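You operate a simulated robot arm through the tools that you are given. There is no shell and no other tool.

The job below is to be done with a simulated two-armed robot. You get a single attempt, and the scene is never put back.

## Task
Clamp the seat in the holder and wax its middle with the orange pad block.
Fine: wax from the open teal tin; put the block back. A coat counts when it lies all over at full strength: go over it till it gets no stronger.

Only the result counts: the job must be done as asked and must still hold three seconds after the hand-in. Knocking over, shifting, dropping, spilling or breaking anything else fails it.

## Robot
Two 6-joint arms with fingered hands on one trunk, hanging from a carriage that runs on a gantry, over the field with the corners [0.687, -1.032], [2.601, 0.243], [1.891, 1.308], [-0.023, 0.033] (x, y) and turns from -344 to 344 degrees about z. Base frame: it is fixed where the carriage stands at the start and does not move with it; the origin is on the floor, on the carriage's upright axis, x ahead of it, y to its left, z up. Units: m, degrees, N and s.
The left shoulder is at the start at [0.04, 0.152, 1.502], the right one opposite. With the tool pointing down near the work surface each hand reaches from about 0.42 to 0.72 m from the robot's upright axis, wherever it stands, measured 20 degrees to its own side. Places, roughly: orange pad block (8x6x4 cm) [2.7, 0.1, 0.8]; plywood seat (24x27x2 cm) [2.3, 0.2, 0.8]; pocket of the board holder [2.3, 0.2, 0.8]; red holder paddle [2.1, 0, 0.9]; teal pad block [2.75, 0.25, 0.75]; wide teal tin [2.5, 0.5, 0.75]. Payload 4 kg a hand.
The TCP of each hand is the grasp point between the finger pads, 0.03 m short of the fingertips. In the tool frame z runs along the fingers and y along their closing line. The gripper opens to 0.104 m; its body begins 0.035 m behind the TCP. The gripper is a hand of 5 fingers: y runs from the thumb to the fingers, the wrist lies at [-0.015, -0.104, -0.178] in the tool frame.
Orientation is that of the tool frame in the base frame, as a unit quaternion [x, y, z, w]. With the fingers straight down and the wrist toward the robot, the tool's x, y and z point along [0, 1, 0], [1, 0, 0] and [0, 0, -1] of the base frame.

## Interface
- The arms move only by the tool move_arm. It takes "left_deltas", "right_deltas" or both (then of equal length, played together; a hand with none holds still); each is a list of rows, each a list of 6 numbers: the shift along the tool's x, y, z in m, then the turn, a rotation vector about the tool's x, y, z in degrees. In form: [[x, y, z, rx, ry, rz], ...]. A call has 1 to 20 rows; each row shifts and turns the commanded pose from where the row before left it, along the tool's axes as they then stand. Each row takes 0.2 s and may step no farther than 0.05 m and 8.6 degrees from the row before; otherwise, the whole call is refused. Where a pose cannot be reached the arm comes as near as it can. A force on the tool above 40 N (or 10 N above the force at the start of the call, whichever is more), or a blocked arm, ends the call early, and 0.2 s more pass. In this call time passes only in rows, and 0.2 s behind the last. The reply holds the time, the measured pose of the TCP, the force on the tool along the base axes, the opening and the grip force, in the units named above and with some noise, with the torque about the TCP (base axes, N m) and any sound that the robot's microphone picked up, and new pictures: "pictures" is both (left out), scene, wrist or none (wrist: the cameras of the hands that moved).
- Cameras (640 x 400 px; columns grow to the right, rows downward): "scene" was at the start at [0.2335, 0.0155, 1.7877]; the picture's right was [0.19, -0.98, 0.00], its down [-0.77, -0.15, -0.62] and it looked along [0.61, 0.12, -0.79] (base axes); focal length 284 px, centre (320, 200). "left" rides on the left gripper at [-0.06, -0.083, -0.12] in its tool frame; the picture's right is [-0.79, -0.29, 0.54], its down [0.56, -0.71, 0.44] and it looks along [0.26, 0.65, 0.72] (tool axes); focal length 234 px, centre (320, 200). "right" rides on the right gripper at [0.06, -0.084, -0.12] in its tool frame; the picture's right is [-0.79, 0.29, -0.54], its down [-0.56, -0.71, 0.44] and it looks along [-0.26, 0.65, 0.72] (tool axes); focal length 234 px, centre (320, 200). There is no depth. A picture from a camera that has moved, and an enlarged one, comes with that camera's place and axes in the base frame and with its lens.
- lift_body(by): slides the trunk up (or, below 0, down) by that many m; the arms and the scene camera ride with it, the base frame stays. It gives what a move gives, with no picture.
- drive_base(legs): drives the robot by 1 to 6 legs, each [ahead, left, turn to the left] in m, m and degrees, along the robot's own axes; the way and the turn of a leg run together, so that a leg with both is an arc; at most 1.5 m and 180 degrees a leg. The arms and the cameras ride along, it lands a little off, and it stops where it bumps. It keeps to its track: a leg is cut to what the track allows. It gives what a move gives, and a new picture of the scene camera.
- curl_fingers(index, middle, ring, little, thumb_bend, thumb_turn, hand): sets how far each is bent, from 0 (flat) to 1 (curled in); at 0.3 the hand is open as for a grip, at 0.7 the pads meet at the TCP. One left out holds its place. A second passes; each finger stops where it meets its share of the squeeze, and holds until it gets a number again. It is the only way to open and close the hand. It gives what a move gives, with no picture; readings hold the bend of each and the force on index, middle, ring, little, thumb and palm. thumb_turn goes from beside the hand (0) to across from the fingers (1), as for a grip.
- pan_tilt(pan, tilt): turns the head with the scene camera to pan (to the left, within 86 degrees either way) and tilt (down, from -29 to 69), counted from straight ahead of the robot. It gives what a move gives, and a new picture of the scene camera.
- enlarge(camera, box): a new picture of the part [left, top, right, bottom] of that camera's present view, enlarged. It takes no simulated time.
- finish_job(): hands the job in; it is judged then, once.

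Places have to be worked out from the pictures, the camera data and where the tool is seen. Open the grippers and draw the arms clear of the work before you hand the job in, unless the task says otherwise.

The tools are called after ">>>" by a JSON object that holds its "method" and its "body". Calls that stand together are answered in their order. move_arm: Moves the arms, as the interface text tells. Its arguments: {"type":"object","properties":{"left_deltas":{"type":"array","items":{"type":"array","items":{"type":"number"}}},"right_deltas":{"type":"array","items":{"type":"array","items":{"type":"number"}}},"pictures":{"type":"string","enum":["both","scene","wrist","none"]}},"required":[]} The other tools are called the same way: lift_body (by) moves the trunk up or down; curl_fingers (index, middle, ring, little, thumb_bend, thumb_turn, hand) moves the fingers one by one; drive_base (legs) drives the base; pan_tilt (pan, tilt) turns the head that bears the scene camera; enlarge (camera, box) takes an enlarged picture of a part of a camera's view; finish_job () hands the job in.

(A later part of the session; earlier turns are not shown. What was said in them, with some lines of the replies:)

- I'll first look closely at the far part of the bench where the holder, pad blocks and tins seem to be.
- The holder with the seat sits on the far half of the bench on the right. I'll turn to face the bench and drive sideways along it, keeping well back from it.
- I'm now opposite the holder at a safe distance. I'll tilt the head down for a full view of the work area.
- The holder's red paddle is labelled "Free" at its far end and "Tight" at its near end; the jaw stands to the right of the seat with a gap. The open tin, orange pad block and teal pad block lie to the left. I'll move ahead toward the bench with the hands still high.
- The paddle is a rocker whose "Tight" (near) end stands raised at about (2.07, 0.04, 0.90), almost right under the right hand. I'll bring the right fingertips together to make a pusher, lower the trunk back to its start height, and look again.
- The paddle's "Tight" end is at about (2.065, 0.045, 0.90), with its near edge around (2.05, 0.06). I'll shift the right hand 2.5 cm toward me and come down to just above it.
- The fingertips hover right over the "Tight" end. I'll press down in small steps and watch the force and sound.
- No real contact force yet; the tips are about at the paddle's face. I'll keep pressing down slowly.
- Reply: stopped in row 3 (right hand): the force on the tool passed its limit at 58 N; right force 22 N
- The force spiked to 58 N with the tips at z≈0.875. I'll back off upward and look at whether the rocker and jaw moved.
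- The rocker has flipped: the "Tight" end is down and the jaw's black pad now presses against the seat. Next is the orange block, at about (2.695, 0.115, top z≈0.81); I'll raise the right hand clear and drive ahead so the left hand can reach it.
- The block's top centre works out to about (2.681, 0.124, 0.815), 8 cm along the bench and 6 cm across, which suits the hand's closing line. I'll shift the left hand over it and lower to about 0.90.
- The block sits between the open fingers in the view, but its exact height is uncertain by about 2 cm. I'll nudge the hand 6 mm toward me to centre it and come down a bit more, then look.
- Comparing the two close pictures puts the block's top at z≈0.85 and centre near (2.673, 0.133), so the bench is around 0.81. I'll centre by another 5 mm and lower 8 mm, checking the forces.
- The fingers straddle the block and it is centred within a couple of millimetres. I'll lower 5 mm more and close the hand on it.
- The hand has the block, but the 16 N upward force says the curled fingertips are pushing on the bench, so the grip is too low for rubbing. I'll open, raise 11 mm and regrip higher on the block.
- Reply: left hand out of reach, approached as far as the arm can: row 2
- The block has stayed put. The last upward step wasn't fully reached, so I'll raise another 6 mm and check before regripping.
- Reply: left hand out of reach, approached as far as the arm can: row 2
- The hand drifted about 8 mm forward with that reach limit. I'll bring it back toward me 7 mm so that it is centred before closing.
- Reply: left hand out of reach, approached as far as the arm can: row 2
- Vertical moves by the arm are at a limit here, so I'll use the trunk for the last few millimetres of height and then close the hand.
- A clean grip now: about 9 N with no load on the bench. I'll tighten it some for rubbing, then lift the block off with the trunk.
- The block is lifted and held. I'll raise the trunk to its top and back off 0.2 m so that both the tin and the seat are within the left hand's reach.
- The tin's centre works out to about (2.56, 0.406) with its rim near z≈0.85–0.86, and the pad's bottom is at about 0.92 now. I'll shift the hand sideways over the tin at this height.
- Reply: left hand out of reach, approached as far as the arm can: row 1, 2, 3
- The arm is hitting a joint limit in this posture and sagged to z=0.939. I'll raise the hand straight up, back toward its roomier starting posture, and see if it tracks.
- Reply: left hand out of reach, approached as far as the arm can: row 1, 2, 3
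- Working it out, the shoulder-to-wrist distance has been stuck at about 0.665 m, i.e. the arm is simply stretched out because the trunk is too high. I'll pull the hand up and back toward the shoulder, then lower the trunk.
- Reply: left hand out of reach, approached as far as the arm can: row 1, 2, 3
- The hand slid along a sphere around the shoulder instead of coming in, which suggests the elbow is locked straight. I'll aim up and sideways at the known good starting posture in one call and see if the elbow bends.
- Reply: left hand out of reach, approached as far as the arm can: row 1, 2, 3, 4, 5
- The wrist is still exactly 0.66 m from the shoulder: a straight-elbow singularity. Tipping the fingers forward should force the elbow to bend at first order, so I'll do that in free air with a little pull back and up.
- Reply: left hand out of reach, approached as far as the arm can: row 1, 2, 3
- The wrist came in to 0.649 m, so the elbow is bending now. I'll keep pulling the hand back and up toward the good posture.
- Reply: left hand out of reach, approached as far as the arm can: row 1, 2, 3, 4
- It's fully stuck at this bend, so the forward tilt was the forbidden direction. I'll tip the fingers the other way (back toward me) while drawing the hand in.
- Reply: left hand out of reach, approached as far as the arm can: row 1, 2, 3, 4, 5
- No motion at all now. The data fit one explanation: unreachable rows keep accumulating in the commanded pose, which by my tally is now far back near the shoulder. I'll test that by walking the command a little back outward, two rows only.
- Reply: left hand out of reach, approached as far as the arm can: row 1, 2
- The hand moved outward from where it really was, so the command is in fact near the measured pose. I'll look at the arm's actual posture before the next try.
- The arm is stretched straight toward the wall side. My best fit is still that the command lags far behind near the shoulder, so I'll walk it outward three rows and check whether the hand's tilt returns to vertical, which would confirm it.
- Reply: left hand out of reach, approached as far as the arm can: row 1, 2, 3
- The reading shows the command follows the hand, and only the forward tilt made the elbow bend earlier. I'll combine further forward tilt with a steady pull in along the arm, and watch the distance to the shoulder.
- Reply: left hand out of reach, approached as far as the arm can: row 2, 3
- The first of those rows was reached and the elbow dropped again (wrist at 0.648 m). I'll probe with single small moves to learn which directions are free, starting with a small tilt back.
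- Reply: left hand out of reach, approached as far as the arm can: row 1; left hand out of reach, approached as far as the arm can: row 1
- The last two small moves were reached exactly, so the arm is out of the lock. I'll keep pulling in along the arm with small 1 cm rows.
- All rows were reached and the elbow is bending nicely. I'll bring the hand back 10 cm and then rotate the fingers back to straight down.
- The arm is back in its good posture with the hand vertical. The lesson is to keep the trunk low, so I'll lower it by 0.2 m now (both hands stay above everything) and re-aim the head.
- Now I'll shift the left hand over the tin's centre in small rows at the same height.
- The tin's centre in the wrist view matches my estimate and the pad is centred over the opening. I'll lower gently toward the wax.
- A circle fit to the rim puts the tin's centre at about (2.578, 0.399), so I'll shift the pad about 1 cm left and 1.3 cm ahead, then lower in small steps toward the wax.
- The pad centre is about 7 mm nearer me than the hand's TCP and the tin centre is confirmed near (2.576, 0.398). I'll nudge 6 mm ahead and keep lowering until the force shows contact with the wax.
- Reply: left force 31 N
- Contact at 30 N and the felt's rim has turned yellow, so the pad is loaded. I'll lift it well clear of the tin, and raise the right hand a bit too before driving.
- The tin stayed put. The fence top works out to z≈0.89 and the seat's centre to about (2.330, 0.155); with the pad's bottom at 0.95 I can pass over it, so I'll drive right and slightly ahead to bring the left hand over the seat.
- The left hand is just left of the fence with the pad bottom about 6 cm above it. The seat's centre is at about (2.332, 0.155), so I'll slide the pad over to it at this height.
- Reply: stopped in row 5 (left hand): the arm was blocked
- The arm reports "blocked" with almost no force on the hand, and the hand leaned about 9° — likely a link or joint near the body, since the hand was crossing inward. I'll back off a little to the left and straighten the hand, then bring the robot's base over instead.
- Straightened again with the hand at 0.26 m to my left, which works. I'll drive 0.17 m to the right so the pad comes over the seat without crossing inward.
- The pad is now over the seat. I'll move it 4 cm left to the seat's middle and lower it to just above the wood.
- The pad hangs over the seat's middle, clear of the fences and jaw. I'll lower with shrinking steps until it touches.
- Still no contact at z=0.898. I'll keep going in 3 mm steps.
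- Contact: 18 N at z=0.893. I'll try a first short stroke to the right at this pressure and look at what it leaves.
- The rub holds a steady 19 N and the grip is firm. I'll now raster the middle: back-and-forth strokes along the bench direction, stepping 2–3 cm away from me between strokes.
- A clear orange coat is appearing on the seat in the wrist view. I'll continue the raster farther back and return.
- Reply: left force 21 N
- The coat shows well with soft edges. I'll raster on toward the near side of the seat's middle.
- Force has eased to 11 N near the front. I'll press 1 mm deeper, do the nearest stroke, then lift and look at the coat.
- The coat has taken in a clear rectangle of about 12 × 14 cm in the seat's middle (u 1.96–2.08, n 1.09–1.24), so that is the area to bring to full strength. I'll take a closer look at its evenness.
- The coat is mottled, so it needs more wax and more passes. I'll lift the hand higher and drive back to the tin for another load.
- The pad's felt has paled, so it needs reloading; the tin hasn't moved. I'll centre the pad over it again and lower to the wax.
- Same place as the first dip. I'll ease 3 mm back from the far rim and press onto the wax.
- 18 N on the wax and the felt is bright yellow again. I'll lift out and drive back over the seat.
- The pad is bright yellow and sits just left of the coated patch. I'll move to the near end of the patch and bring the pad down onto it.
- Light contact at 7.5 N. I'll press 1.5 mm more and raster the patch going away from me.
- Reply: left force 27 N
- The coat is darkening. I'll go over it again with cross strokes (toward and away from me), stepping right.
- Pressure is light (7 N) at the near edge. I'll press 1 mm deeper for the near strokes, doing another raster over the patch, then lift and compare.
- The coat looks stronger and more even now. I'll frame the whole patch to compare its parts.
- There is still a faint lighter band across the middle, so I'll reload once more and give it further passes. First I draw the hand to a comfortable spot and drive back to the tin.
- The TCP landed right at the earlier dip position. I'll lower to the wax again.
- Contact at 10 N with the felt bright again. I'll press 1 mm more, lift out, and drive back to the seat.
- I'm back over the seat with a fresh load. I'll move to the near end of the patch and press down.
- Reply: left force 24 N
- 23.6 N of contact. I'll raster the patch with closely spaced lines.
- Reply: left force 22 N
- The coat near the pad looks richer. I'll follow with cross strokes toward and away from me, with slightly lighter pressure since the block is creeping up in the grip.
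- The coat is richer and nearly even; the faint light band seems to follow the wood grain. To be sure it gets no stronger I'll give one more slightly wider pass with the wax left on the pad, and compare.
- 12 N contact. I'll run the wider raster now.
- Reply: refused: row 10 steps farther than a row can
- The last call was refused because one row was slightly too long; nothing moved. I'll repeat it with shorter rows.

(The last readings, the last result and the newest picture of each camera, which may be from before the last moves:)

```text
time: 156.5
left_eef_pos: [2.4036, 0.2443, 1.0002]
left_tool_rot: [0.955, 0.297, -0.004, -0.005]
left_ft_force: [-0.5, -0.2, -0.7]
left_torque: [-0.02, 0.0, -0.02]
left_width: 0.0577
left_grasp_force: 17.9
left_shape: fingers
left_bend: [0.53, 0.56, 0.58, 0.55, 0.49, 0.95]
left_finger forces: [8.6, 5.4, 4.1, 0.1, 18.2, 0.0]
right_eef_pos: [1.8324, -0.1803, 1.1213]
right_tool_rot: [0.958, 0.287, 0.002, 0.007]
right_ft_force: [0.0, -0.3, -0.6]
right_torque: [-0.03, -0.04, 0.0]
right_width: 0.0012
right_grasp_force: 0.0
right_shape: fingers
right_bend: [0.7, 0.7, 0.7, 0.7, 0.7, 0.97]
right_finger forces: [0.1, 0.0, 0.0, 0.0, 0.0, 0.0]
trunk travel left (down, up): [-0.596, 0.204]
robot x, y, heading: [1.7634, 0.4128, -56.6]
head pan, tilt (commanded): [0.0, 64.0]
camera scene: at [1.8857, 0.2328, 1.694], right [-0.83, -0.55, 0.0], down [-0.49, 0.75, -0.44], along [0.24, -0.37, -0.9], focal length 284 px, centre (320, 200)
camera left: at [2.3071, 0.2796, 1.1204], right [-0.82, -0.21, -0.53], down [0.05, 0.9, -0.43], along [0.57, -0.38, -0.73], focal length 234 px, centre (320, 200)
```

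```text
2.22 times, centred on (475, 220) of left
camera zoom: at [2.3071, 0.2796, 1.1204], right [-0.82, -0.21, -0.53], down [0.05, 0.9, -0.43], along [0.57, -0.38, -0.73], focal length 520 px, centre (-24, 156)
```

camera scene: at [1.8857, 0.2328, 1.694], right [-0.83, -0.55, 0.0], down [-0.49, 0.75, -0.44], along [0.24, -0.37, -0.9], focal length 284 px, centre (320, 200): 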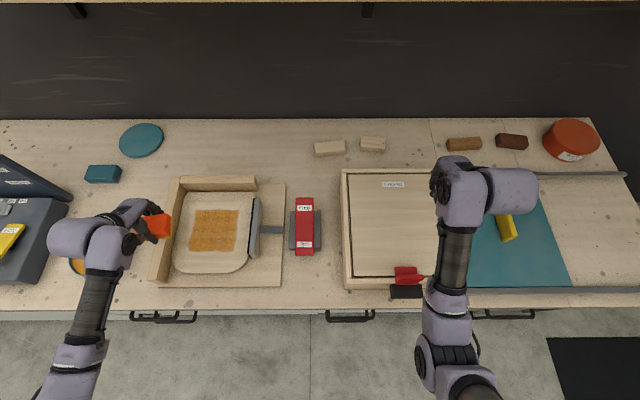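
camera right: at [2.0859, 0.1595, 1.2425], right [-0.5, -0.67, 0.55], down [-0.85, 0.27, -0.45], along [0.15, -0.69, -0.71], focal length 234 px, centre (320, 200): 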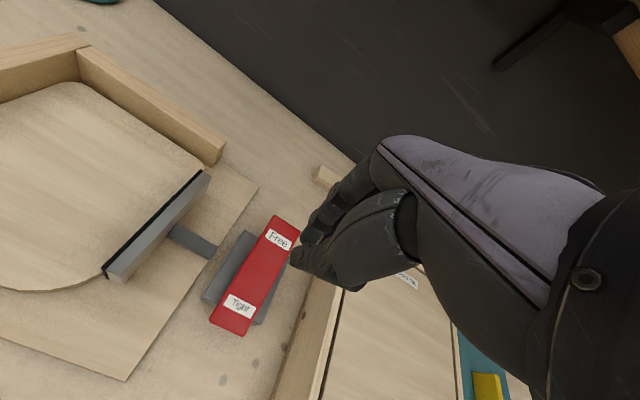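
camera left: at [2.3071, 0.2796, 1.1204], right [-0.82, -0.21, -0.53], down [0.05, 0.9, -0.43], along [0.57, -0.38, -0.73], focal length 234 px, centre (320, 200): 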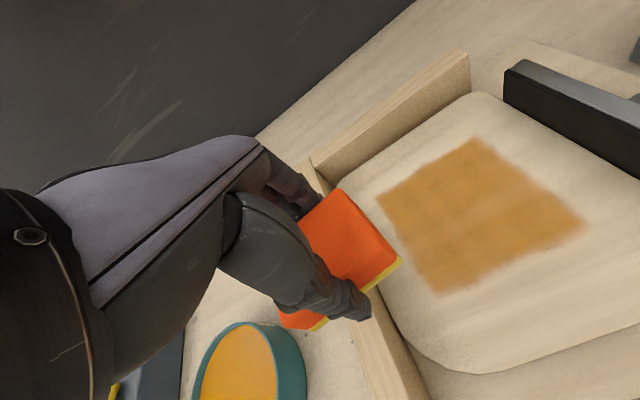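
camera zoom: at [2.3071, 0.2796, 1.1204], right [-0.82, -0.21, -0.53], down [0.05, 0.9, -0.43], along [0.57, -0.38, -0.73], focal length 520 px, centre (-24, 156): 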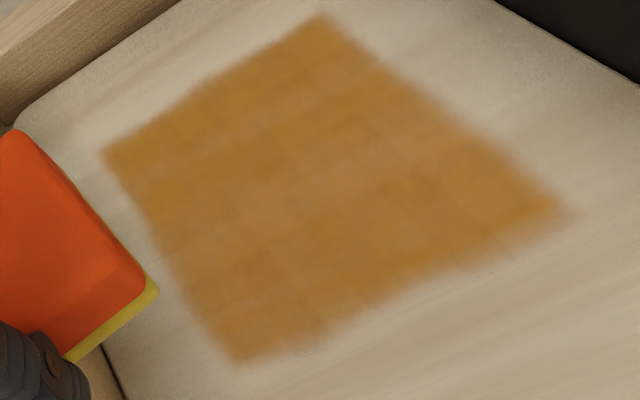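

The picture is unchanged from before this pass although the felt still carries wax, so the coat is at full strength all over the patch. Next I put the block back: I'll tuck the hand in a little and drive left and ahead toward the block's old place at about (2.674, 0.133).

>>> {"method": "move_arm", "body": {"left_deltas": [[-0.033, 0, -0.01, 0, 0, 0], [-0.033, 0, 0, 0, 0, 0], [-0.034, 0, 0, 0, 0, 0]], "pictures": "none"}}

>>> {"method": "drive_base", "body": {"legs": [[0, 0.3, 0.4], [0.13, 0, 0]]}}

>>> {"method": "enlarge", "body": {"camera": "left", "box": [0, 0, 640, 400]}}

>>> {"method": "enlarge", "body": {"camera": "scene", "box": [140, 120, 380, 270]}}

```text
time: 157.3
left_eef_pos: [2.3202, 0.1852, 1.0118]
left_tool_rot: [0.955, 0.298, -0.005, -0.002]
left_ft_force: [-0.6, 0.5, -1.8]
left_torque: [-0.03, -0.02, -0.03]
left_width: 0.0577
left_grasp_force: 17.8
left_shape: fingers
left_bend: [0.53, 0.56, 0.58, 0.55, 0.49, 0.95]
left_finger forces: [8.5, 5.5, 4.1, 0.0, 18.1, 0.0]
right_eef_pos: [1.8311, -0.1813, 1.1232]
right_tool_rot: [0.958, 0.287, 0.001, 0.007]
right_ft_force: [-0.6, -0.5, 0.5]
right_torque: [-0.02, -0.02, -0.03]
right_width: 0.0012
right_grasp_force: 0.1
right_shape: fingers
right_bend: [0.7, 0.7, 0.7, 0.7, 0.7, 0.97]
right_finger forces: [0.1, 0.0, 0.1, 0.0, 0.0, 0.1]
trunk travel left (down, up): [-0.596, 0.204]
robot x, y, heading: [1.7663, 0.412, -56.8]
head pan, tilt (commanded): [0.0, 64.0]
```

```text
time: 160.2
left_eef_pos: [2.6449, 0.2476, 1.0115]
left_tool_rot: [0.954, 0.301, -0.005, -0.003]
left_ft_force: [1.0, 0.3, -1.0]
left_torque: [0.02, 0.0, -0.01]
left_width: 0.0576
left_grasp_force: 18.2
left_shape: fingers
left_bend: [0.53, 0.56, 0.58, 0.55, 0.49, 0.95]
left_finger forces: [8.5, 5.5, 4.1, 0.0, 18.1, 0.1]
right_eef_pos: [2.1577, -0.1242, 1.1224]
right_tool_rot: [0.957, 0.29, 0.002, 0.008]
right_ft_force: [0.6, 0.6, 0.4]
right_torque: [0.02, 0.02, 0.03]
right_width: 0.0013
right_grasp_force: 0.2
right_shape: fingers
right_bend: [0.7, 0.7, 0.7, 0.7, 0.7, 0.97]
right_finger forces: [0.0, 0.0, 0.0, 0.0, 0.0, 0.1]
trunk travel left (down, up): [-0.596, 0.204]
robot x, y, heading: [2.0846, 0.4733, -56.0]
head pan, tilt (commanded): [0.0, 64.0]
camera scene: at [2.2086, 0.2901, 1.6943], right [-0.83, -0.56, 0.0], down [-0.5, 0.75, -0.44], along [0.24, -0.36, -0.9], focal length 284 px, centre (320, 200)
```

scene: 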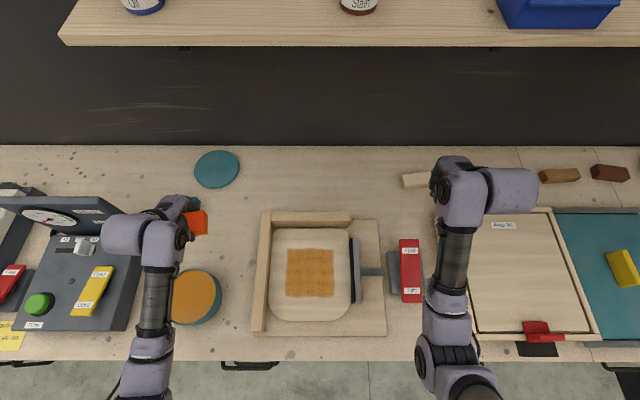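

```text
1.00 times, centred on (320, 200) of left (not enlarged: the box is as wide or as high as the picture)
camera zoom: at [2.5477, 0.2804, 1.1321], right [-0.82, -0.22, -0.53], down [0.05, 0.9, -0.43], along [0.57, -0.38, -0.73], focal length 234 px, centre (320, 200)
```

zoom: 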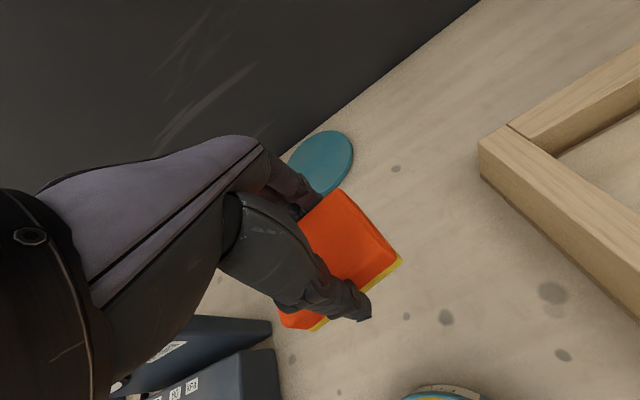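

```text
2.67 times, centred on (260, 195) of scene
camera zoom: at [2.2086, 0.2901, 1.6943], right [-0.83, -0.56, 0.0], down [-0.5, 0.75, -0.44], along [0.24, -0.36, -0.9], focal length 757 px, centre (480, 213)
```

zoom: 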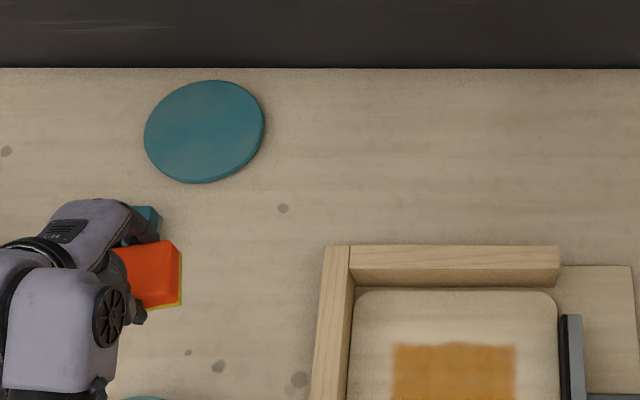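

The hand is near the old spot, and the teal block and lid are undisturbed. I'll lower the trunk 5 cm for reach, then move the block over its old place.

>>> {"method": "lift_body", "body": {"by": -0.05}}

>>> {"method": "move_arm", "body": {"left_deltas": [[-0.0108, 0.0284, 0, 0, 0, 0.4], [-0.0108, 0.0284, 0, 0, 0, 0.4], [-0.0108, 0.0284, 0, 0, 0, 0.4], [-0.0107, 0.0282, 0, 0, 0, 0]], "pictures": "both"}}

>>> {"method": "enlarge", "body": {"camera": "left", "box": [200, 100, 480, 300]}}

>>> {"method": "enlarge", "body": {"camera": "scene", "box": [140, 120, 300, 220]}}

```text
time: 161.2
left_eef_pos: [2.6461, 0.2479, 0.9605]
left_tool_rot: [0.954, 0.3, -0.005, -0.004]
left_ft_force: [-0.3, 0.1, -0.8]
left_torque: [-0.03, 0.01, 0.04]
left_width: 0.058
left_grasp_force: 18.9
left_shape: fingers
left_bend: [0.53, 0.56, 0.58, 0.55, 0.49, 0.95]
left_finger forces: [8.4, 5.5, 4.1, 0.0, 18.0, 0.0]
right_eef_pos: [2.158, -0.123, 1.0726]
right_tool_rot: [0.957, 0.29, 0.002, 0.007]
right_ft_force: [0.0, 0.3, -0.8]
right_torque: [0.0, 0.03, -0.01]
right_width: 0.0017
right_grasp_force: 0.2
right_shape: fingers
right_bend: [0.7, 0.7, 0.7, 0.7, 0.7, 0.97]
right_finger forces: [0.1, 0.0, 0.0, 0.0, 0.0, 0.0]
trunk travel left (down, up): [-0.546, 0.254]
robot x, y, heading: [2.0846, 0.4751, -56.2]
head pan, tilt (commanded): [0.0, 64.0]
```

```text
time: 162.2
left_eef_pos: [2.6731, 0.1277, 0.9603]
left_tool_rot: [0.957, 0.291, -0.005, -0.003]
left_ft_force: [0.9, 0.8, -1.3]
left_torque: [0.01, 0.01, -0.01]
left_width: 0.058
left_grasp_force: 17.7
left_shape: fingers
left_bend: [0.53, 0.56, 0.58, 0.55, 0.49, 0.95]
left_finger forces: [8.6, 5.4, 4.1, 0.1, 18.1, 0.0]
right_eef_pos: [2.1577, -0.1241, 1.073]
right_tool_rot: [0.957, 0.29, 0.003, 0.008]
right_ft_force: [-0.6, -0.8, 0.5]
right_torque: [-0.03, 0.02, 0.0]
right_width: 0.0013
right_grasp_force: 0.1
right_shape: fingers
right_bend: [0.7, 0.7, 0.7, 0.7, 0.7, 0.97]
right_finger forces: [0.1, 0.1, 0.0, 0.1, 0.0, 0.1]
trunk travel left (down, up): [-0.546, 0.254]
robot x, y, heading: [2.0812, 0.4753, -56.4]
head pan, tilt (commanded): [0.0, 64.0]
camera scene: at [2.2085, 0.29, 1.6443], right [-0.83, -0.56, 0.0], down [-0.5, 0.75, -0.44], along [0.24, -0.36, -0.9], focal length 284 px, centre (320, 200)
camera left: at [2.5764, 0.1633, 1.0811], right [-0.82, -0.2, -0.53], down [0.07, 0.9, -0.43], along [0.57, -0.39, -0.73], focal length 234 px, centre (320, 200)
```

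scene: 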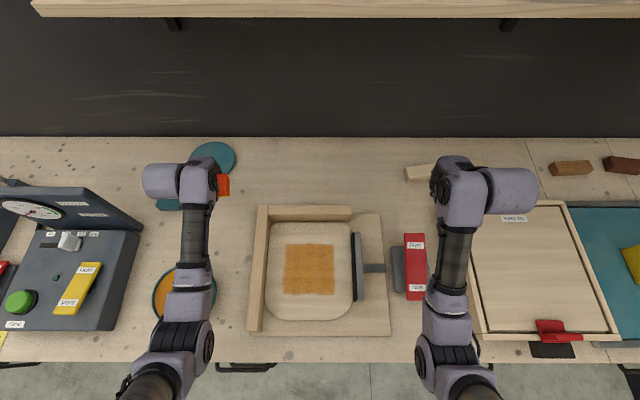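
left: 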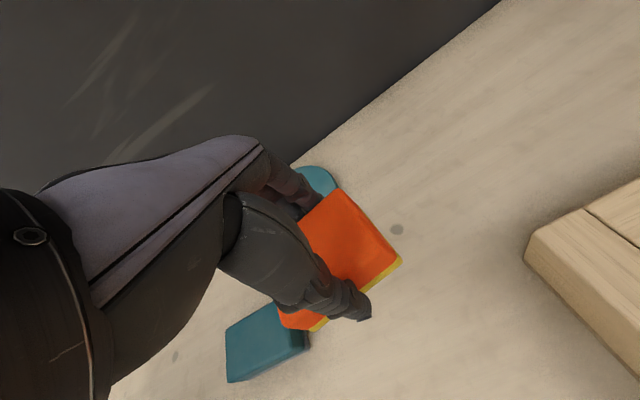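

```text
2.00 times, centred on (340, 200) of left
camera zoom: at [2.5764, 0.1633, 1.0811], right [-0.82, -0.2, -0.53], down [0.07, 0.9, -0.43], along [0.57, -0.39, -0.73], focal length 468 px, centre (280, 200)
```

zoom: 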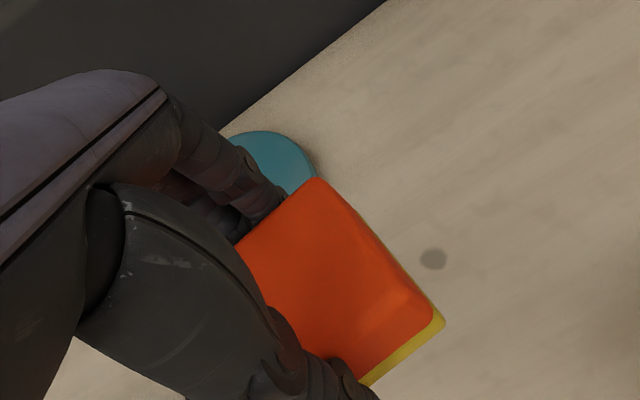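

```text
4.00 times, centred on (220, 170) of scene
camera zoom: at [2.2085, 0.29, 1.6443], right [-0.83, -0.56, 0.0], down [-0.5, 0.75, -0.44], along [0.24, -0.36, -0.9], focal length 1136 px, centre (720, 320)
```

zoom: 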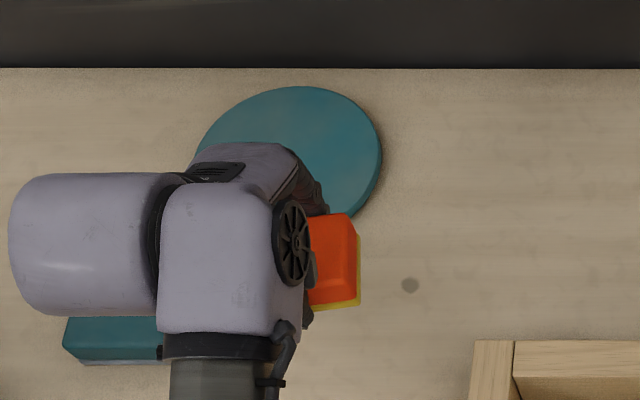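

The wrist view matches the view I had at pick-up (same dark spot on the bench beside the block). I'll lower the block to the bench in shrinking steps.

>>> {"method": "move_arm", "body": {"left_deltas": [[0.002, 0, 0.02, 0, 0, 0], [0, 0, 0.025, 0, 0, 0], [0, 0, 0.025, 0, 0, 0], [0, 0, 0.015, 0, 0, 0], [0, 0, 0.008, 0, 0, 0]], "pictures": "wrist"}}

>>> {"method": "enlarge", "body": {"camera": "left", "box": [200, 150, 440, 300]}}

```text
time: 163.3
left_eef_pos: [2.6723, 0.132, 0.8673]
left_tool_rot: [0.957, 0.291, -0.006, -0.002]
left_ft_force: [0.4, 0.1, -1.1]
left_torque: [-0.01, 0.01, -0.03]
left_width: 0.0576
left_grasp_force: 17.9
left_shape: fingers
left_bend: [0.53, 0.56, 0.58, 0.55, 0.49, 0.95]
left_finger forces: [8.4, 5.4, 4.0, 0.0, 18.0, 0.0]
right_eef_pos: [2.1574, -0.1235, 1.0728]
right_tool_rot: [0.957, 0.291, 0.002, 0.005]
right_ft_force: [0.0, 0.7, -0.2]
right_torque: [-0.03, 0.03, 0.02]
right_width: 0.0014
right_grasp_force: 0.1
right_shape: fingers
right_bend: [0.7, 0.7, 0.7, 0.7, 0.7, 0.97]
right_finger forces: [0.0, 0.0, 0.1, 0.0, 0.0, 0.0]
trunk travel left (down, up): [-0.546, 0.254]
robot x, y, heading: [2.0847, 0.4733, -56.4]
head pan, tilt (commanded): [0.0, 64.0]
camera left: at [2.5768, 0.1656, 0.9881], right [-0.82, -0.2, -0.53], down [0.07, 0.9, -0.43], along [0.57, -0.39, -0.73], focal length 234 px, centre (320, 200)
```

left: 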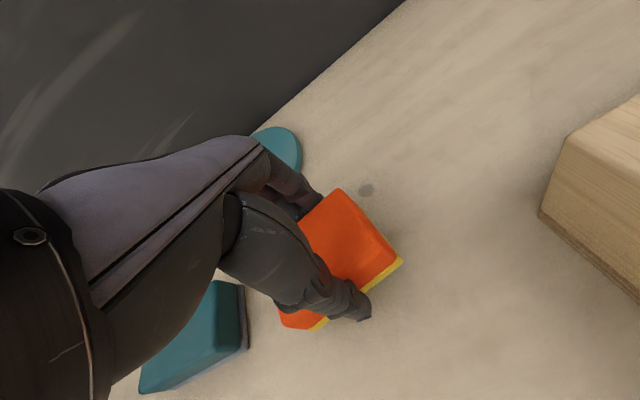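

```text
2.67 times, centred on (320, 225) of left
camera zoom: at [2.5768, 0.1656, 0.9881], right [-0.82, -0.2, -0.53], down [0.07, 0.9, -0.43], along [0.57, -0.39, -0.73], focal length 624 px, centre (320, 133)
```

zoom: 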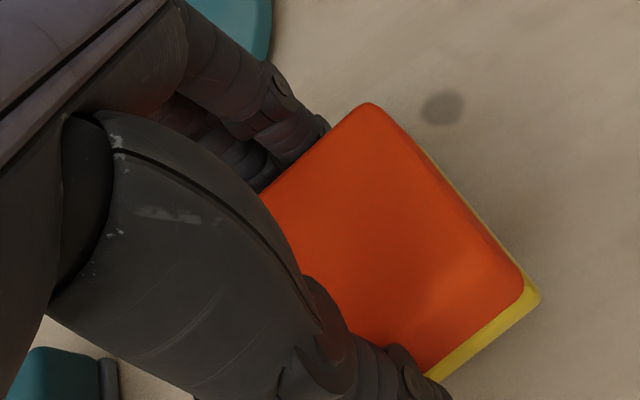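

This matches the pick-up view closely. I'll lower the last few millimetres until the bench takes the block.

>>> {"method": "move_arm", "body": {"left_deltas": [[0, 0, 0.003, 0, 0, 0], [0, 0, 0.003, 0, 0, 0], [0, 0, 0.002, 0, 0, 0]], "pictures": "none"}}

```text
time: 164.2
left_eef_pos: [2.6737, 0.1306, 0.8592]
left_tool_rot: [0.957, 0.291, -0.004, -0.004]
left_ft_force: [0.2, -0.4, -1.9]
left_torque: [-0.01, 0.0, 0.01]
left_width: 0.0577
left_grasp_force: 17.5
left_shape: fingers
left_bend: [0.53, 0.56, 0.58, 0.55, 0.49, 0.95]
left_finger forces: [8.6, 5.3, 4.1, 0.0, 18.0, 0.0]
right_eef_pos: [2.1586, -0.1237, 1.0726]
right_tool_rot: [0.957, 0.291, 0.002, 0.007]
right_ft_force: [-0.7, 0.6, 0.4]
right_torque: [0.02, 0.0, 0.03]
right_width: 0.0012
right_grasp_force: 0.1
right_shape: fingers
right_bend: [0.7, 0.7, 0.7, 0.7, 0.7, 0.97]
right_finger forces: [0.1, 0.0, 0.1, 0.0, 0.1, 0.0]
trunk travel left (down, up): [-0.546, 0.254]
robot x, y, heading: [2.0857, 0.4747, -56.3]
head pan, tilt (commanded): [0.0, 64.0]
```

>>> {"method": "move_arm", "body": {"left_deltas": [[0, 0, 0.002, 0, 0, 0], [0, 0, 0.002, 0, 0, 0]], "pictures": "none"}}

```text
time: 164.8
left_eef_pos: [2.6733, 0.1299, 0.8556]
left_tool_rot: [0.957, 0.29, -0.004, -0.003]
left_ft_force: [-2.9, 1.2, 6.3]
left_torque: [-0.05, -0.08, 0.01]
left_width: 0.0576
left_grasp_force: 18.1
left_shape: fingers
left_bend: [0.53, 0.57, 0.58, 0.55, 0.49, 0.95]
left_finger forces: [8.0, 5.3, 4.1, 0.1, 20.1, 0.0]
right_eef_pos: [2.1579, -0.1249, 1.0722]
right_tool_rot: [0.957, 0.29, 0.002, 0.007]
right_ft_force: [-0.2, -0.1, -0.1]
right_torque: [-0.01, -0.01, 0.01]
right_width: 0.0014
right_grasp_force: 0.0
right_shape: fingers
right_bend: [0.7, 0.7, 0.7, 0.7, 0.7, 0.97]
right_finger forces: [0.0, 0.0, 0.0, 0.0, 0.0, 0.1]
trunk travel left (down, up): [-0.546, 0.254]
robot x, y, heading: [2.0861, 0.4684, -56.1]
head pan, tilt (commanded): [0.0, 64.0]
```

The bench carries the block now (6 N at z=0.856). I'll open the fingers in two stages.

>>> {"method": "curl_fingers", "body": {"hand": "left", "index": 0.46, "middle": 0.46, "ring": 0.46, "little": 0.46, "thumb_bend": 0.43}}

>>> {"method": "curl_fingers", "body": {"hand": "left", "index": 0.36, "middle": 0.36, "ring": 0.36, "little": 0.36, "thumb_bend": 0.34}}

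>>> {"method": "enlarge", "body": {"camera": "left", "box": [200, 150, 440, 300]}}

```text
time: 165.8
left_eef_pos: [2.6732, 0.132, 0.8559]
left_tool_rot: [0.957, 0.291, -0.004, -0.004]
left_ft_force: [-0.6, 0.9, 0.1]
left_torque: [0.02, -0.02, -0.01]
left_width: 0.0665
left_grasp_force: 0.4
left_shape: fingers
left_bend: [0.46, 0.46, 0.46, 0.46, 0.43, 0.97]
left_finger forces: [0.0, 0.1, 0.0, 0.1, 0.1, 0.0]
right_eef_pos: [2.1578, -0.1242, 1.0725]
right_tool_rot: [0.957, 0.291, 0.003, 0.007]
right_ft_force: [0.5, -0.3, 0.0]
right_torque: [-0.01, -0.01, -0.03]
right_width: 0.0014
right_grasp_force: 0.0
right_shape: fingers
right_bend: [0.7, 0.7, 0.7, 0.7, 0.7, 0.97]
right_finger forces: [0.0, 0.1, 0.1, 0.0, 0.0, 0.0]
trunk travel left (down, up): [-0.546, 0.254]
robot x, y, heading: [2.0866, 0.4721, -56.0]
head pan, tilt (commanded): [0.0, 64.0]
```

```text
time: 166.8
left_eef_pos: [2.6735, 0.1309, 0.8554]
left_tool_rot: [0.957, 0.29, -0.004, -0.004]
left_ft_force: [-0.1, -0.1, 0.4]
left_torque: [0.01, 0.01, -0.03]
left_width: 0.0903
left_grasp_force: 0.0
left_shape: fingers
left_bend: [0.36, 0.36, 0.36, 0.36, 0.34, 0.97]
left_finger forces: [0.0, 0.0, 0.0, 0.0, 0.1, 0.1]
right_eef_pos: [2.1591, -0.124, 1.0735]
right_tool_rot: [0.957, 0.291, 0.003, 0.007]
right_ft_force: [0.1, 0.4, -0.2]
right_torque: [-0.02, 0.0, 0.0]
right_width: 0.0012
right_grasp_force: 0.0
right_shape: fingers
right_bend: [0.7, 0.7, 0.7, 0.7, 0.7, 0.97]
right_finger forces: [0.0, 0.1, 0.0, 0.1, 0.0, 0.0]
trunk travel left (down, up): [-0.546, 0.254]
robot x, y, heading: [2.0833, 0.4771, -56.0]
head pan, tilt (commanded): [0.0, 64.0]
```

```text
2.67 times, centred on (320, 225) of left
camera zoom: at [2.5769, 0.1662, 0.9762], right [-0.82, -0.2, -0.53], down [0.07, 0.9, -0.43], along [0.57, -0.39, -0.73], focal length 624 px, centre (320, 133)
```

zoom: 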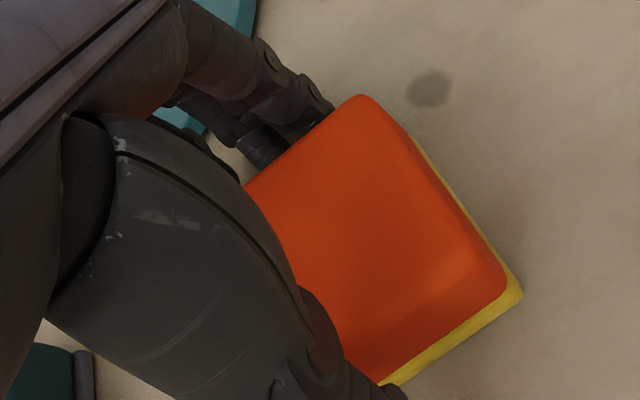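

The block stands free on the bench within about 5 mm of its old place. I'll raise the hand straight up.

>>> {"method": "move_arm", "body": {"left_deltas": [[0, 0, -0.01, 0, 0, 0], [0, 0, -0.015, 0, 0, 0], [0, 0, -0.02, 0, 0, 0], [0, 0, -0.03, 0, 0, 0], [0, 0, -0.03, 0, 0, 0], [0, 0, -0.03, 0, 0, 0]], "pictures": "both"}}

>>> {"method": "enlarge", "body": {"camera": "left", "box": [200, 150, 440, 300]}}

```text
time: 168.2
left_eef_pos: [2.6755, 0.1303, 0.9927]
left_tool_rot: [0.957, 0.292, -0.005, -0.003]
left_ft_force: [0.2, -0.6, -0.2]
left_torque: [-0.02, 0.0, 0.01]
left_width: 0.0904
left_grasp_force: 0.0
left_shape: fingers
left_bend: [0.36, 0.36, 0.36, 0.36, 0.34, 0.97]
left_finger forces: [0.0, 0.0, 0.0, 0.0, 0.0, 0.1]
right_eef_pos: [2.1574, -0.1248, 1.0729]
right_tool_rot: [0.957, 0.291, 0.002, 0.008]
right_ft_force: [-0.1, -0.2, 0.0]
right_torque: [0.02, -0.02, 0.0]
right_width: 0.0015
right_grasp_force: 0.0
right_shape: fingers
right_bend: [0.7, 0.7, 0.7, 0.7, 0.7, 0.97]
right_finger forces: [0.0, 0.0, 0.0, 0.0, 0.0, 0.1]
trunk travel left (down, up): [-0.546, 0.254]
robot x, y, heading: [2.0831, 0.4748, -56.1]
head pan, tilt (commanded): [0.0, 64.0]
camera scene: at [2.2086, 0.2902, 1.6442], right [-0.83, -0.56, 0.0], down [-0.5, 0.75, -0.44], along [0.24, -0.36, -0.9], focal length 284 px, centre (320, 200)
camera left: at [2.5796, 0.1654, 1.1135], right [-0.82, -0.2, -0.53], down [0.07, 0.9, -0.43], along [0.57, -0.39, -0.73], focal length 234 px, centre (320, 200)
```

scene: 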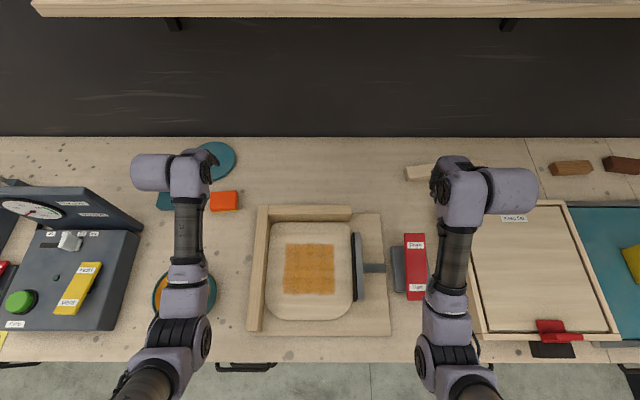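
left: 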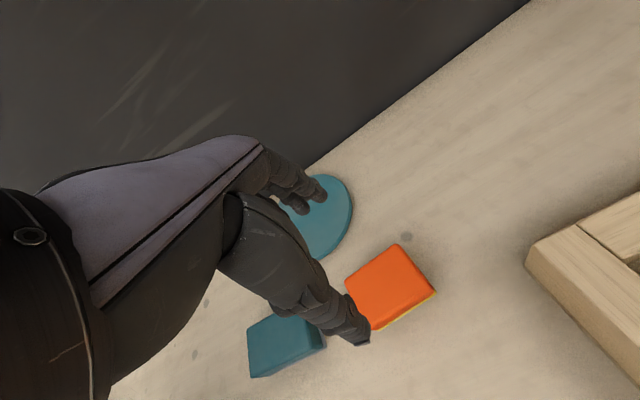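

```text
2.67 times, centred on (320, 225) of left
camera zoom: at [2.5796, 0.1654, 1.1135], right [-0.82, -0.2, -0.53], down [0.07, 0.9, -0.43], along [0.57, -0.39, -0.73], focal length 624 px, centre (320, 133)
```

zoom: 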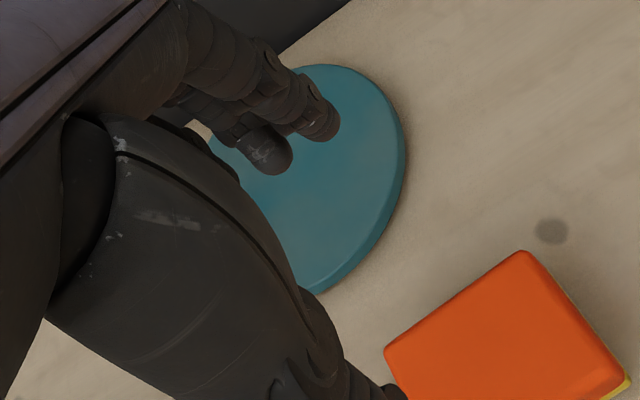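

The block is back in place beside the lid and the teal block, nothing disturbed. I'll open the right hand, raise the trunk and back away to inspect everything.

>>> {"method": "curl_fingers", "body": {"hand": "right", "index": 0.3, "middle": 0.3, "ring": 0.3, "little": 0.3, "thumb_bend": 0.3}}

>>> {"method": "curl_fingers", "body": {"hand": "left", "index": 0.3, "middle": 0.3, "ring": 0.3, "little": 0.3, "thumb_bend": 0.3}}

>>> {"method": "lift_body", "body": {"by": 0.12}}

>>> {"method": "drive_base", "body": {"legs": [[-0.45, 0, 0]]}}

>>> {"method": "pan_tilt", "body": {"pan": 0, "tilt": 52}}

>>> {"method": "enlarge", "body": {"camera": "scene", "box": [160, 130, 440, 305]}}

>>> {"method": "enlarge", "body": {"camera": "scene", "box": [260, 180, 420, 280]}}

```text
time: 169.2
left_eef_pos: [2.6748, 0.1312, 0.9926]
left_tool_rot: [0.957, 0.291, -0.005, -0.003]
left_ft_force: [-0.2, 0.2, -0.2]
left_torque: [0.02, 0.06, 0.0]
left_width: 0.0906
left_grasp_force: 0.0
left_shape: fingers
left_bend: [0.36, 0.36, 0.36, 0.36, 0.34, 0.97]
left_finger forces: [0.0, 0.1, 0.1, 0.0, 0.0, 0.0]
right_eef_pos: [2.1567, -0.123, 1.0724]
right_tool_rot: [0.957, 0.29, 0.002, 0.007]
right_ft_force: [0.0, 0.1, 0.0]
right_torque: [0.01, -0.01, 0.01]
right_width: 0.1031
right_grasp_force: 0.1
right_shape: fingers
right_bend: [0.3, 0.3, 0.3, 0.3, 0.3, 0.97]
right_finger forces: [0.0, 0.0, 0.1, 0.0, 0.0, 0.0]
trunk travel left (down, up): [-0.546, 0.254]
robot x, y, heading: [2.0883, 0.4709, -56.3]
head pan, tilt (commanded): [0.0, 64.0]
```

```text
time: 170.2
left_eef_pos: [2.6758, 0.1314, 0.9921]
left_tool_rot: [0.957, 0.29, -0.005, -0.003]
left_ft_force: [-0.3, 0.5, -1.5]
left_torque: [-0.01, 0.01, -0.02]
left_width: 0.1028
left_grasp_force: 0.1
left_shape: fingers
left_bend: [0.3, 0.3, 0.3, 0.3, 0.3, 0.97]
left_finger forces: [0.0, 0.1, 0.1, 0.1, 0.0, 0.0]
right_eef_pos: [2.1582, -0.1234, 1.0715]
right_tool_rot: [0.957, 0.29, 0.002, 0.007]
right_ft_force: [0.2, -0.2, 0.6]
right_torque: [0.0, -0.02, -0.01]
right_width: 0.1031
right_grasp_force: 0.0
right_shape: fingers
right_bend: [0.3, 0.3, 0.3, 0.3, 0.3, 0.97]
right_finger forces: [0.1, 0.1, 0.0, 0.0, 0.0, 0.0]
trunk travel left (down, up): [-0.546, 0.254]
robot x, y, heading: [2.0889, 0.4735, -56.3]
head pan, tilt (commanded): [0.0, 64.0]
```

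```text
time: 171.7
left_eef_pos: [2.6758, 0.1313, 1.1104]
left_tool_rot: [0.957, 0.291, -0.004, -0.004]
left_ft_force: [0.9, 0.2, 0.0]
left_torque: [-0.01, 0.03, -0.03]
left_width: 0.1029
left_grasp_force: 0.1
left_shape: fingers
left_bend: [0.3, 0.3, 0.3, 0.3, 0.3, 0.97]
left_finger forces: [0.1, 0.0, 0.0, 0.0, 0.1, 0.0]
right_eef_pos: [2.1566, -0.1242, 1.1921]
right_tool_rot: [0.957, 0.29, 0.002, 0.007]
right_ft_force: [0.7, -0.2, 0.8]
right_torque: [-0.01, -0.03, 0.01]
right_width: 0.1028
right_grasp_force: 0.0
right_shape: fingers
right_bend: [0.3, 0.3, 0.3, 0.3, 0.3, 0.97]
right_finger forces: [0.0, 0.0, 0.0, 0.1, 0.1, 0.0]
trunk travel left (down, up): [-0.666, 0.134]
robot x, y, heading: [2.0836, 0.4705, -56.2]
head pan, tilt (commanded): [0.0, 64.0]
```

```text
time: 174.4
left_eef_pos: [2.4261, 0.5062, 1.1119]
left_tool_rot: [0.956, 0.293, -0.005, -0.003]
left_ft_force: [-1.2, 0.1, 0.0]
left_torque: [-0.01, -0.01, 0.0]
left_width: 0.1031
left_grasp_force: 0.1
left_shape: fingers
left_bend: [0.3, 0.3, 0.3, 0.3, 0.3, 0.97]
left_finger forces: [0.2, 0.0, 0.0, 0.1, 0.1, 0.0]
right_eef_pos: [1.9088, 0.2495, 1.1925]
right_tool_rot: [0.956, 0.293, 0.002, 0.007]
right_ft_force: [0.1, -0.8, 0.4]
right_torque: [-0.01, 0.01, -0.01]
right_width: 0.1032
right_grasp_force: 0.1
right_shape: fingers
right_bend: [0.3, 0.3, 0.3, 0.3, 0.3, 0.97]
right_finger forces: [0.0, 0.0, 0.0, 0.1, 0.1, 0.0]
trunk travel left (down, up): [-0.666, 0.134]
robot x, y, heading: [1.8352, 0.8456, -56.1]
head pan, tilt (commanded): [0.0, 64.0]
camera scene: at [1.9582, 0.6638, 1.7641], right [-0.83, -0.56, 0.0], down [-0.5, 0.74, -0.44], along [0.25, -0.36, -0.9], focal length 284 px, centre (320, 200)
```

scene: 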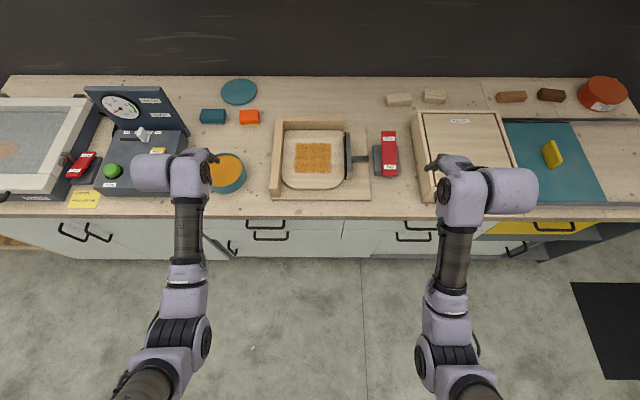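

```text
time: 175.1
left_eef_pos: [2.4265, 0.5056, 1.1126]
left_tool_rot: [0.956, 0.293, -0.004, -0.004]
left_ft_force: [0.0, -0.2, 0.6]
left_torque: [-0.01, 0.01, -0.04]
left_width: 0.1028
left_grasp_force: 0.1
left_shape: fingers
left_bend: [0.3, 0.3, 0.3, 0.3, 0.3, 0.97]
left_finger forces: [0.1, 0.0, 0.0, 0.1, 0.1, 0.0]
right_eef_pos: [1.9105, 0.2493, 1.1927]
right_tool_rot: [0.956, 0.293, 0.002, 0.007]
right_ft_force: [0.8, -0.6, -0.1]
right_torque: [-0.01, 0.01, -0.01]
right_width: 0.1024
right_grasp_force: 0.1
right_shape: fingers
right_bend: [0.3, 0.3, 0.3, 0.3, 0.3, 0.97]
right_finger forces: [0.0, 0.1, 0.0, 0.1, 0.1, 0.0]
trunk travel left (down, up): [-0.666, 0.134]
robot x, y, heading: [1.8356, 0.8432, -55.9]
head pan, tilt (commanded): [0.0, 52.0]
camera scene: at [1.9657, 0.6529, 1.7785], right [-0.83, -0.56, 0.0], down [-0.44, 0.65, -0.62], along [0.34, -0.51, -0.79], focal length 284 px, centre (320, 200)
```

scene: 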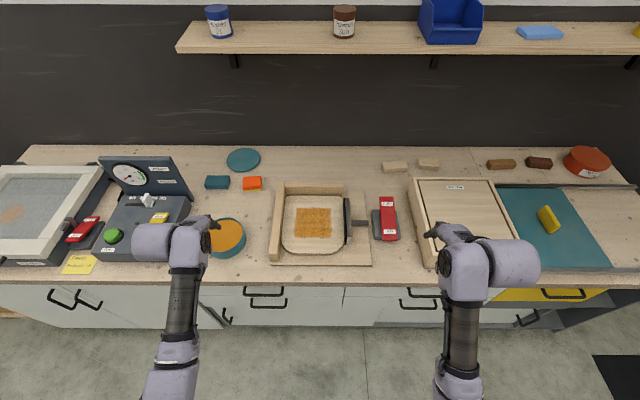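

```text
2.29 times, centred on (300, 218) of scene
camera zoom: at [1.9657, 0.6529, 1.7785], right [-0.83, -0.56, 0.0], down [-0.44, 0.65, -0.62], along [0.34, -0.51, -0.79], focal length 649 px, centre (366, 160)
```

zoom: 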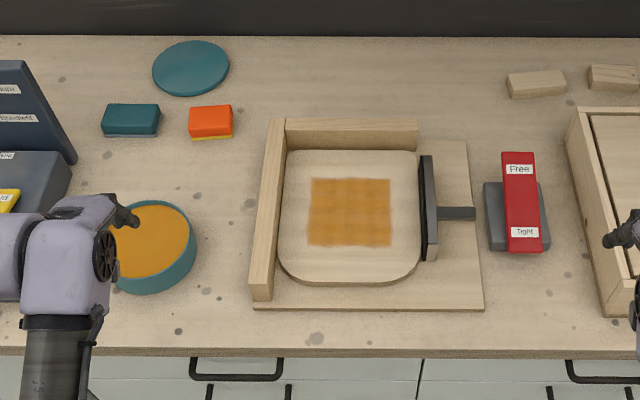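

```text
4.00 times, centred on (340, 230) of scene
camera zoom: at [1.9657, 0.6529, 1.7785], right [-0.83, -0.56, 0.0], down [-0.44, 0.65, -0.62], along [0.34, -0.51, -0.79], focal length 1136 px, centre (240, 80)
```

zoom: 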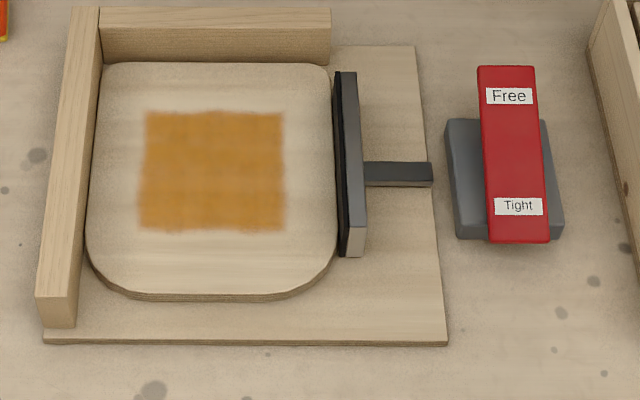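

Everything is in order: paddle tight, jaw on the seat, block, lid and tin in place. I'll zoom in once more to see whether the faint band in the coat continues in the bare wood beside it.

>>> {"method": "enlarge", "body": {"camera": "scene", "box": [282, 194, 346, 250]}}

>>> {"method": "enlarge", "body": {"camera": "scene", "box": [200, 140, 290, 205]}}

```text
7.14 times, centred on (314, 222) of scene
camera zoom: at [1.9657, 0.6529, 1.7785], right [-0.83, -0.56, 0.0], down [-0.44, 0.65, -0.62], along [0.34, -0.51, -0.79], focal length 2028 px, centre (363, 43)
```

zoom: 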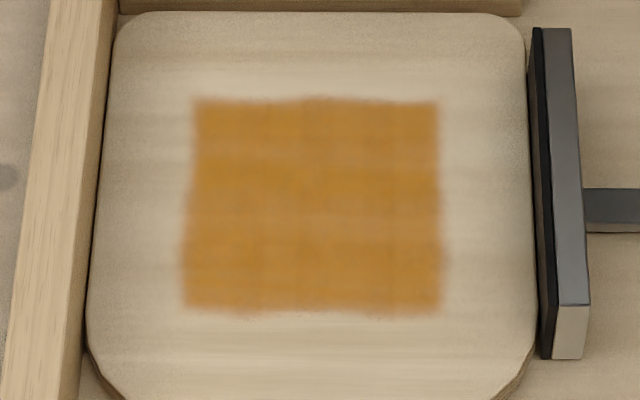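

```text
6.15 times, centred on (245, 172) of scene
camera zoom: at [1.9657, 0.6529, 1.7785], right [-0.83, -0.56, 0.0], down [-0.44, 0.65, -0.62], along [0.34, -0.51, -0.79], focal length 1747 px, centre (782, 369)
```

zoom: 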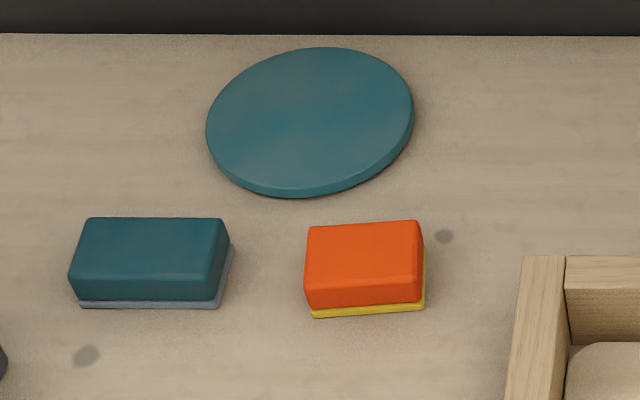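

The band matches streaks in the bare wood on either side, so the coat is even, and the block stands in line with its neighbours. I'll back the arms fully away from the bench before handing in.

>>> {"method": "drive_base", "body": {"legs": [[-0.28, 0, 0]]}}

>>> {"method": "enlarge", "body": {"camera": "scene", "box": [160, 80, 440, 255]}}

```text
time: 177.1
left_eef_pos: [2.267, 0.739, 1.1123]
left_tool_rot: [0.956, 0.292, -0.005, -0.004]
left_ft_force: [0.4, -0.9, -0.9]
left_torque: [0.0, 0.0, -0.02]
left_width: 0.103
left_grasp_force: 0.1
left_shape: fingers
left_bend: [0.3, 0.3, 0.3, 0.3, 0.3, 0.97]
left_finger forces: [0.1, 0.0, 0.1, 0.1, 0.1, 0.1]
right_eef_pos: [1.75, 0.4843, 1.1929]
right_tool_rot: [0.957, 0.291, 0.002, 0.007]
right_ft_force: [0.4, 0.9, 0.2]
right_torque: [0.01, 0.04, 0.0]
right_width: 0.1027
right_grasp_force: 0.1
right_shape: fingers
right_bend: [0.3, 0.3, 0.3, 0.3, 0.3, 0.97]
right_finger forces: [0.0, 0.1, 0.0, 0.1, 0.0, 0.0]
trunk travel left (down, up): [-0.666, 0.134]
robot x, y, heading: [1.6777, 1.082, -56.1]
head pan, tilt (commanded): [0.0, 52.0]
camera scene: at [1.8067, 0.8872, 1.7785], right [-0.83, -0.56, 0.0], down [-0.44, 0.65, -0.62], along [0.34, -0.51, -0.79], focal length 284 px, centre (320, 200)
```

scene: 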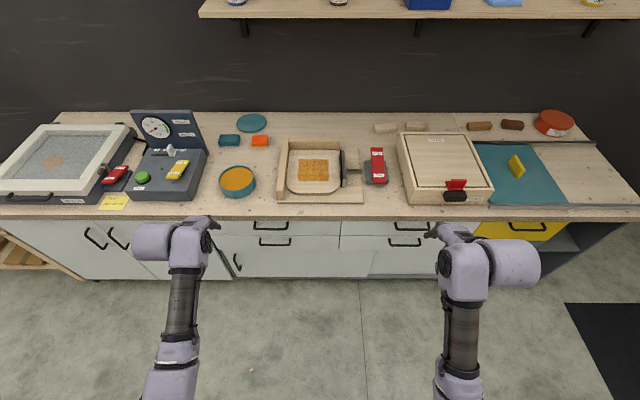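

```text
2.29 times, centred on (300, 168) of scene
camera zoom: at [1.8067, 0.8872, 1.7785], right [-0.83, -0.56, 0.0], down [-0.44, 0.65, -0.62], along [0.34, -0.51, -0.79], focal length 649 px, centre (366, 274)
```

zoom: 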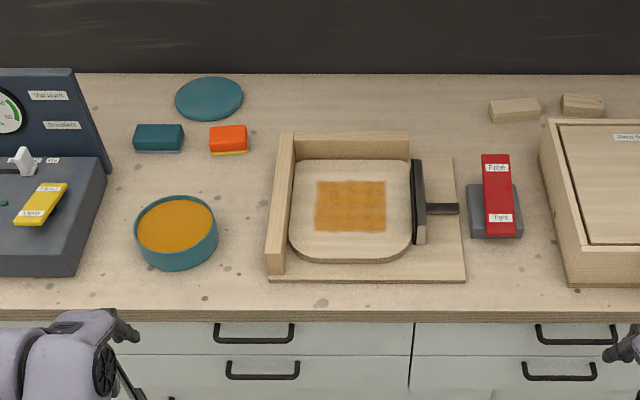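

The seat is clamped, its middle is evenly coated, the block is back in its place, both hands are open and clear, and nothing else has moved. I'm handing the job in.

>>> {"method": "finish_job", "body": {}}

```text
The job is handed in.
```

The job is handed in. The seat is clamped, its middle is waxed, and the orange pad block is back in place. I don't know yet how it was judged.

- **Clamp:** I pressed the paddle's "Tight" end down, and the jaw closed against the seat. It was still tight in the last pictures.
- **Wax:** I loaded the block three times from the open teal tin and went over the seat's middle repeatedly. A coat of about 12 × 14 cm took. The last pass made no visible difference although the pad still carried wax, so I took it as full strength. One faint lighter band remains; it lines up with streaks in the bare wood beside it, so I judged it to be grain rather than a thin spot. I can only judge strength by eye from the pictures.
- **Block:** It stands within about 5 mm of where I found it.
- **Everything else:** The tin, its lid, the teal block and the other items look undisturbed. Both hands are open and well clear of the bench.

The left arm locked up straight for a while with the block in hand. I freed it in the air without dropping or touching anything.
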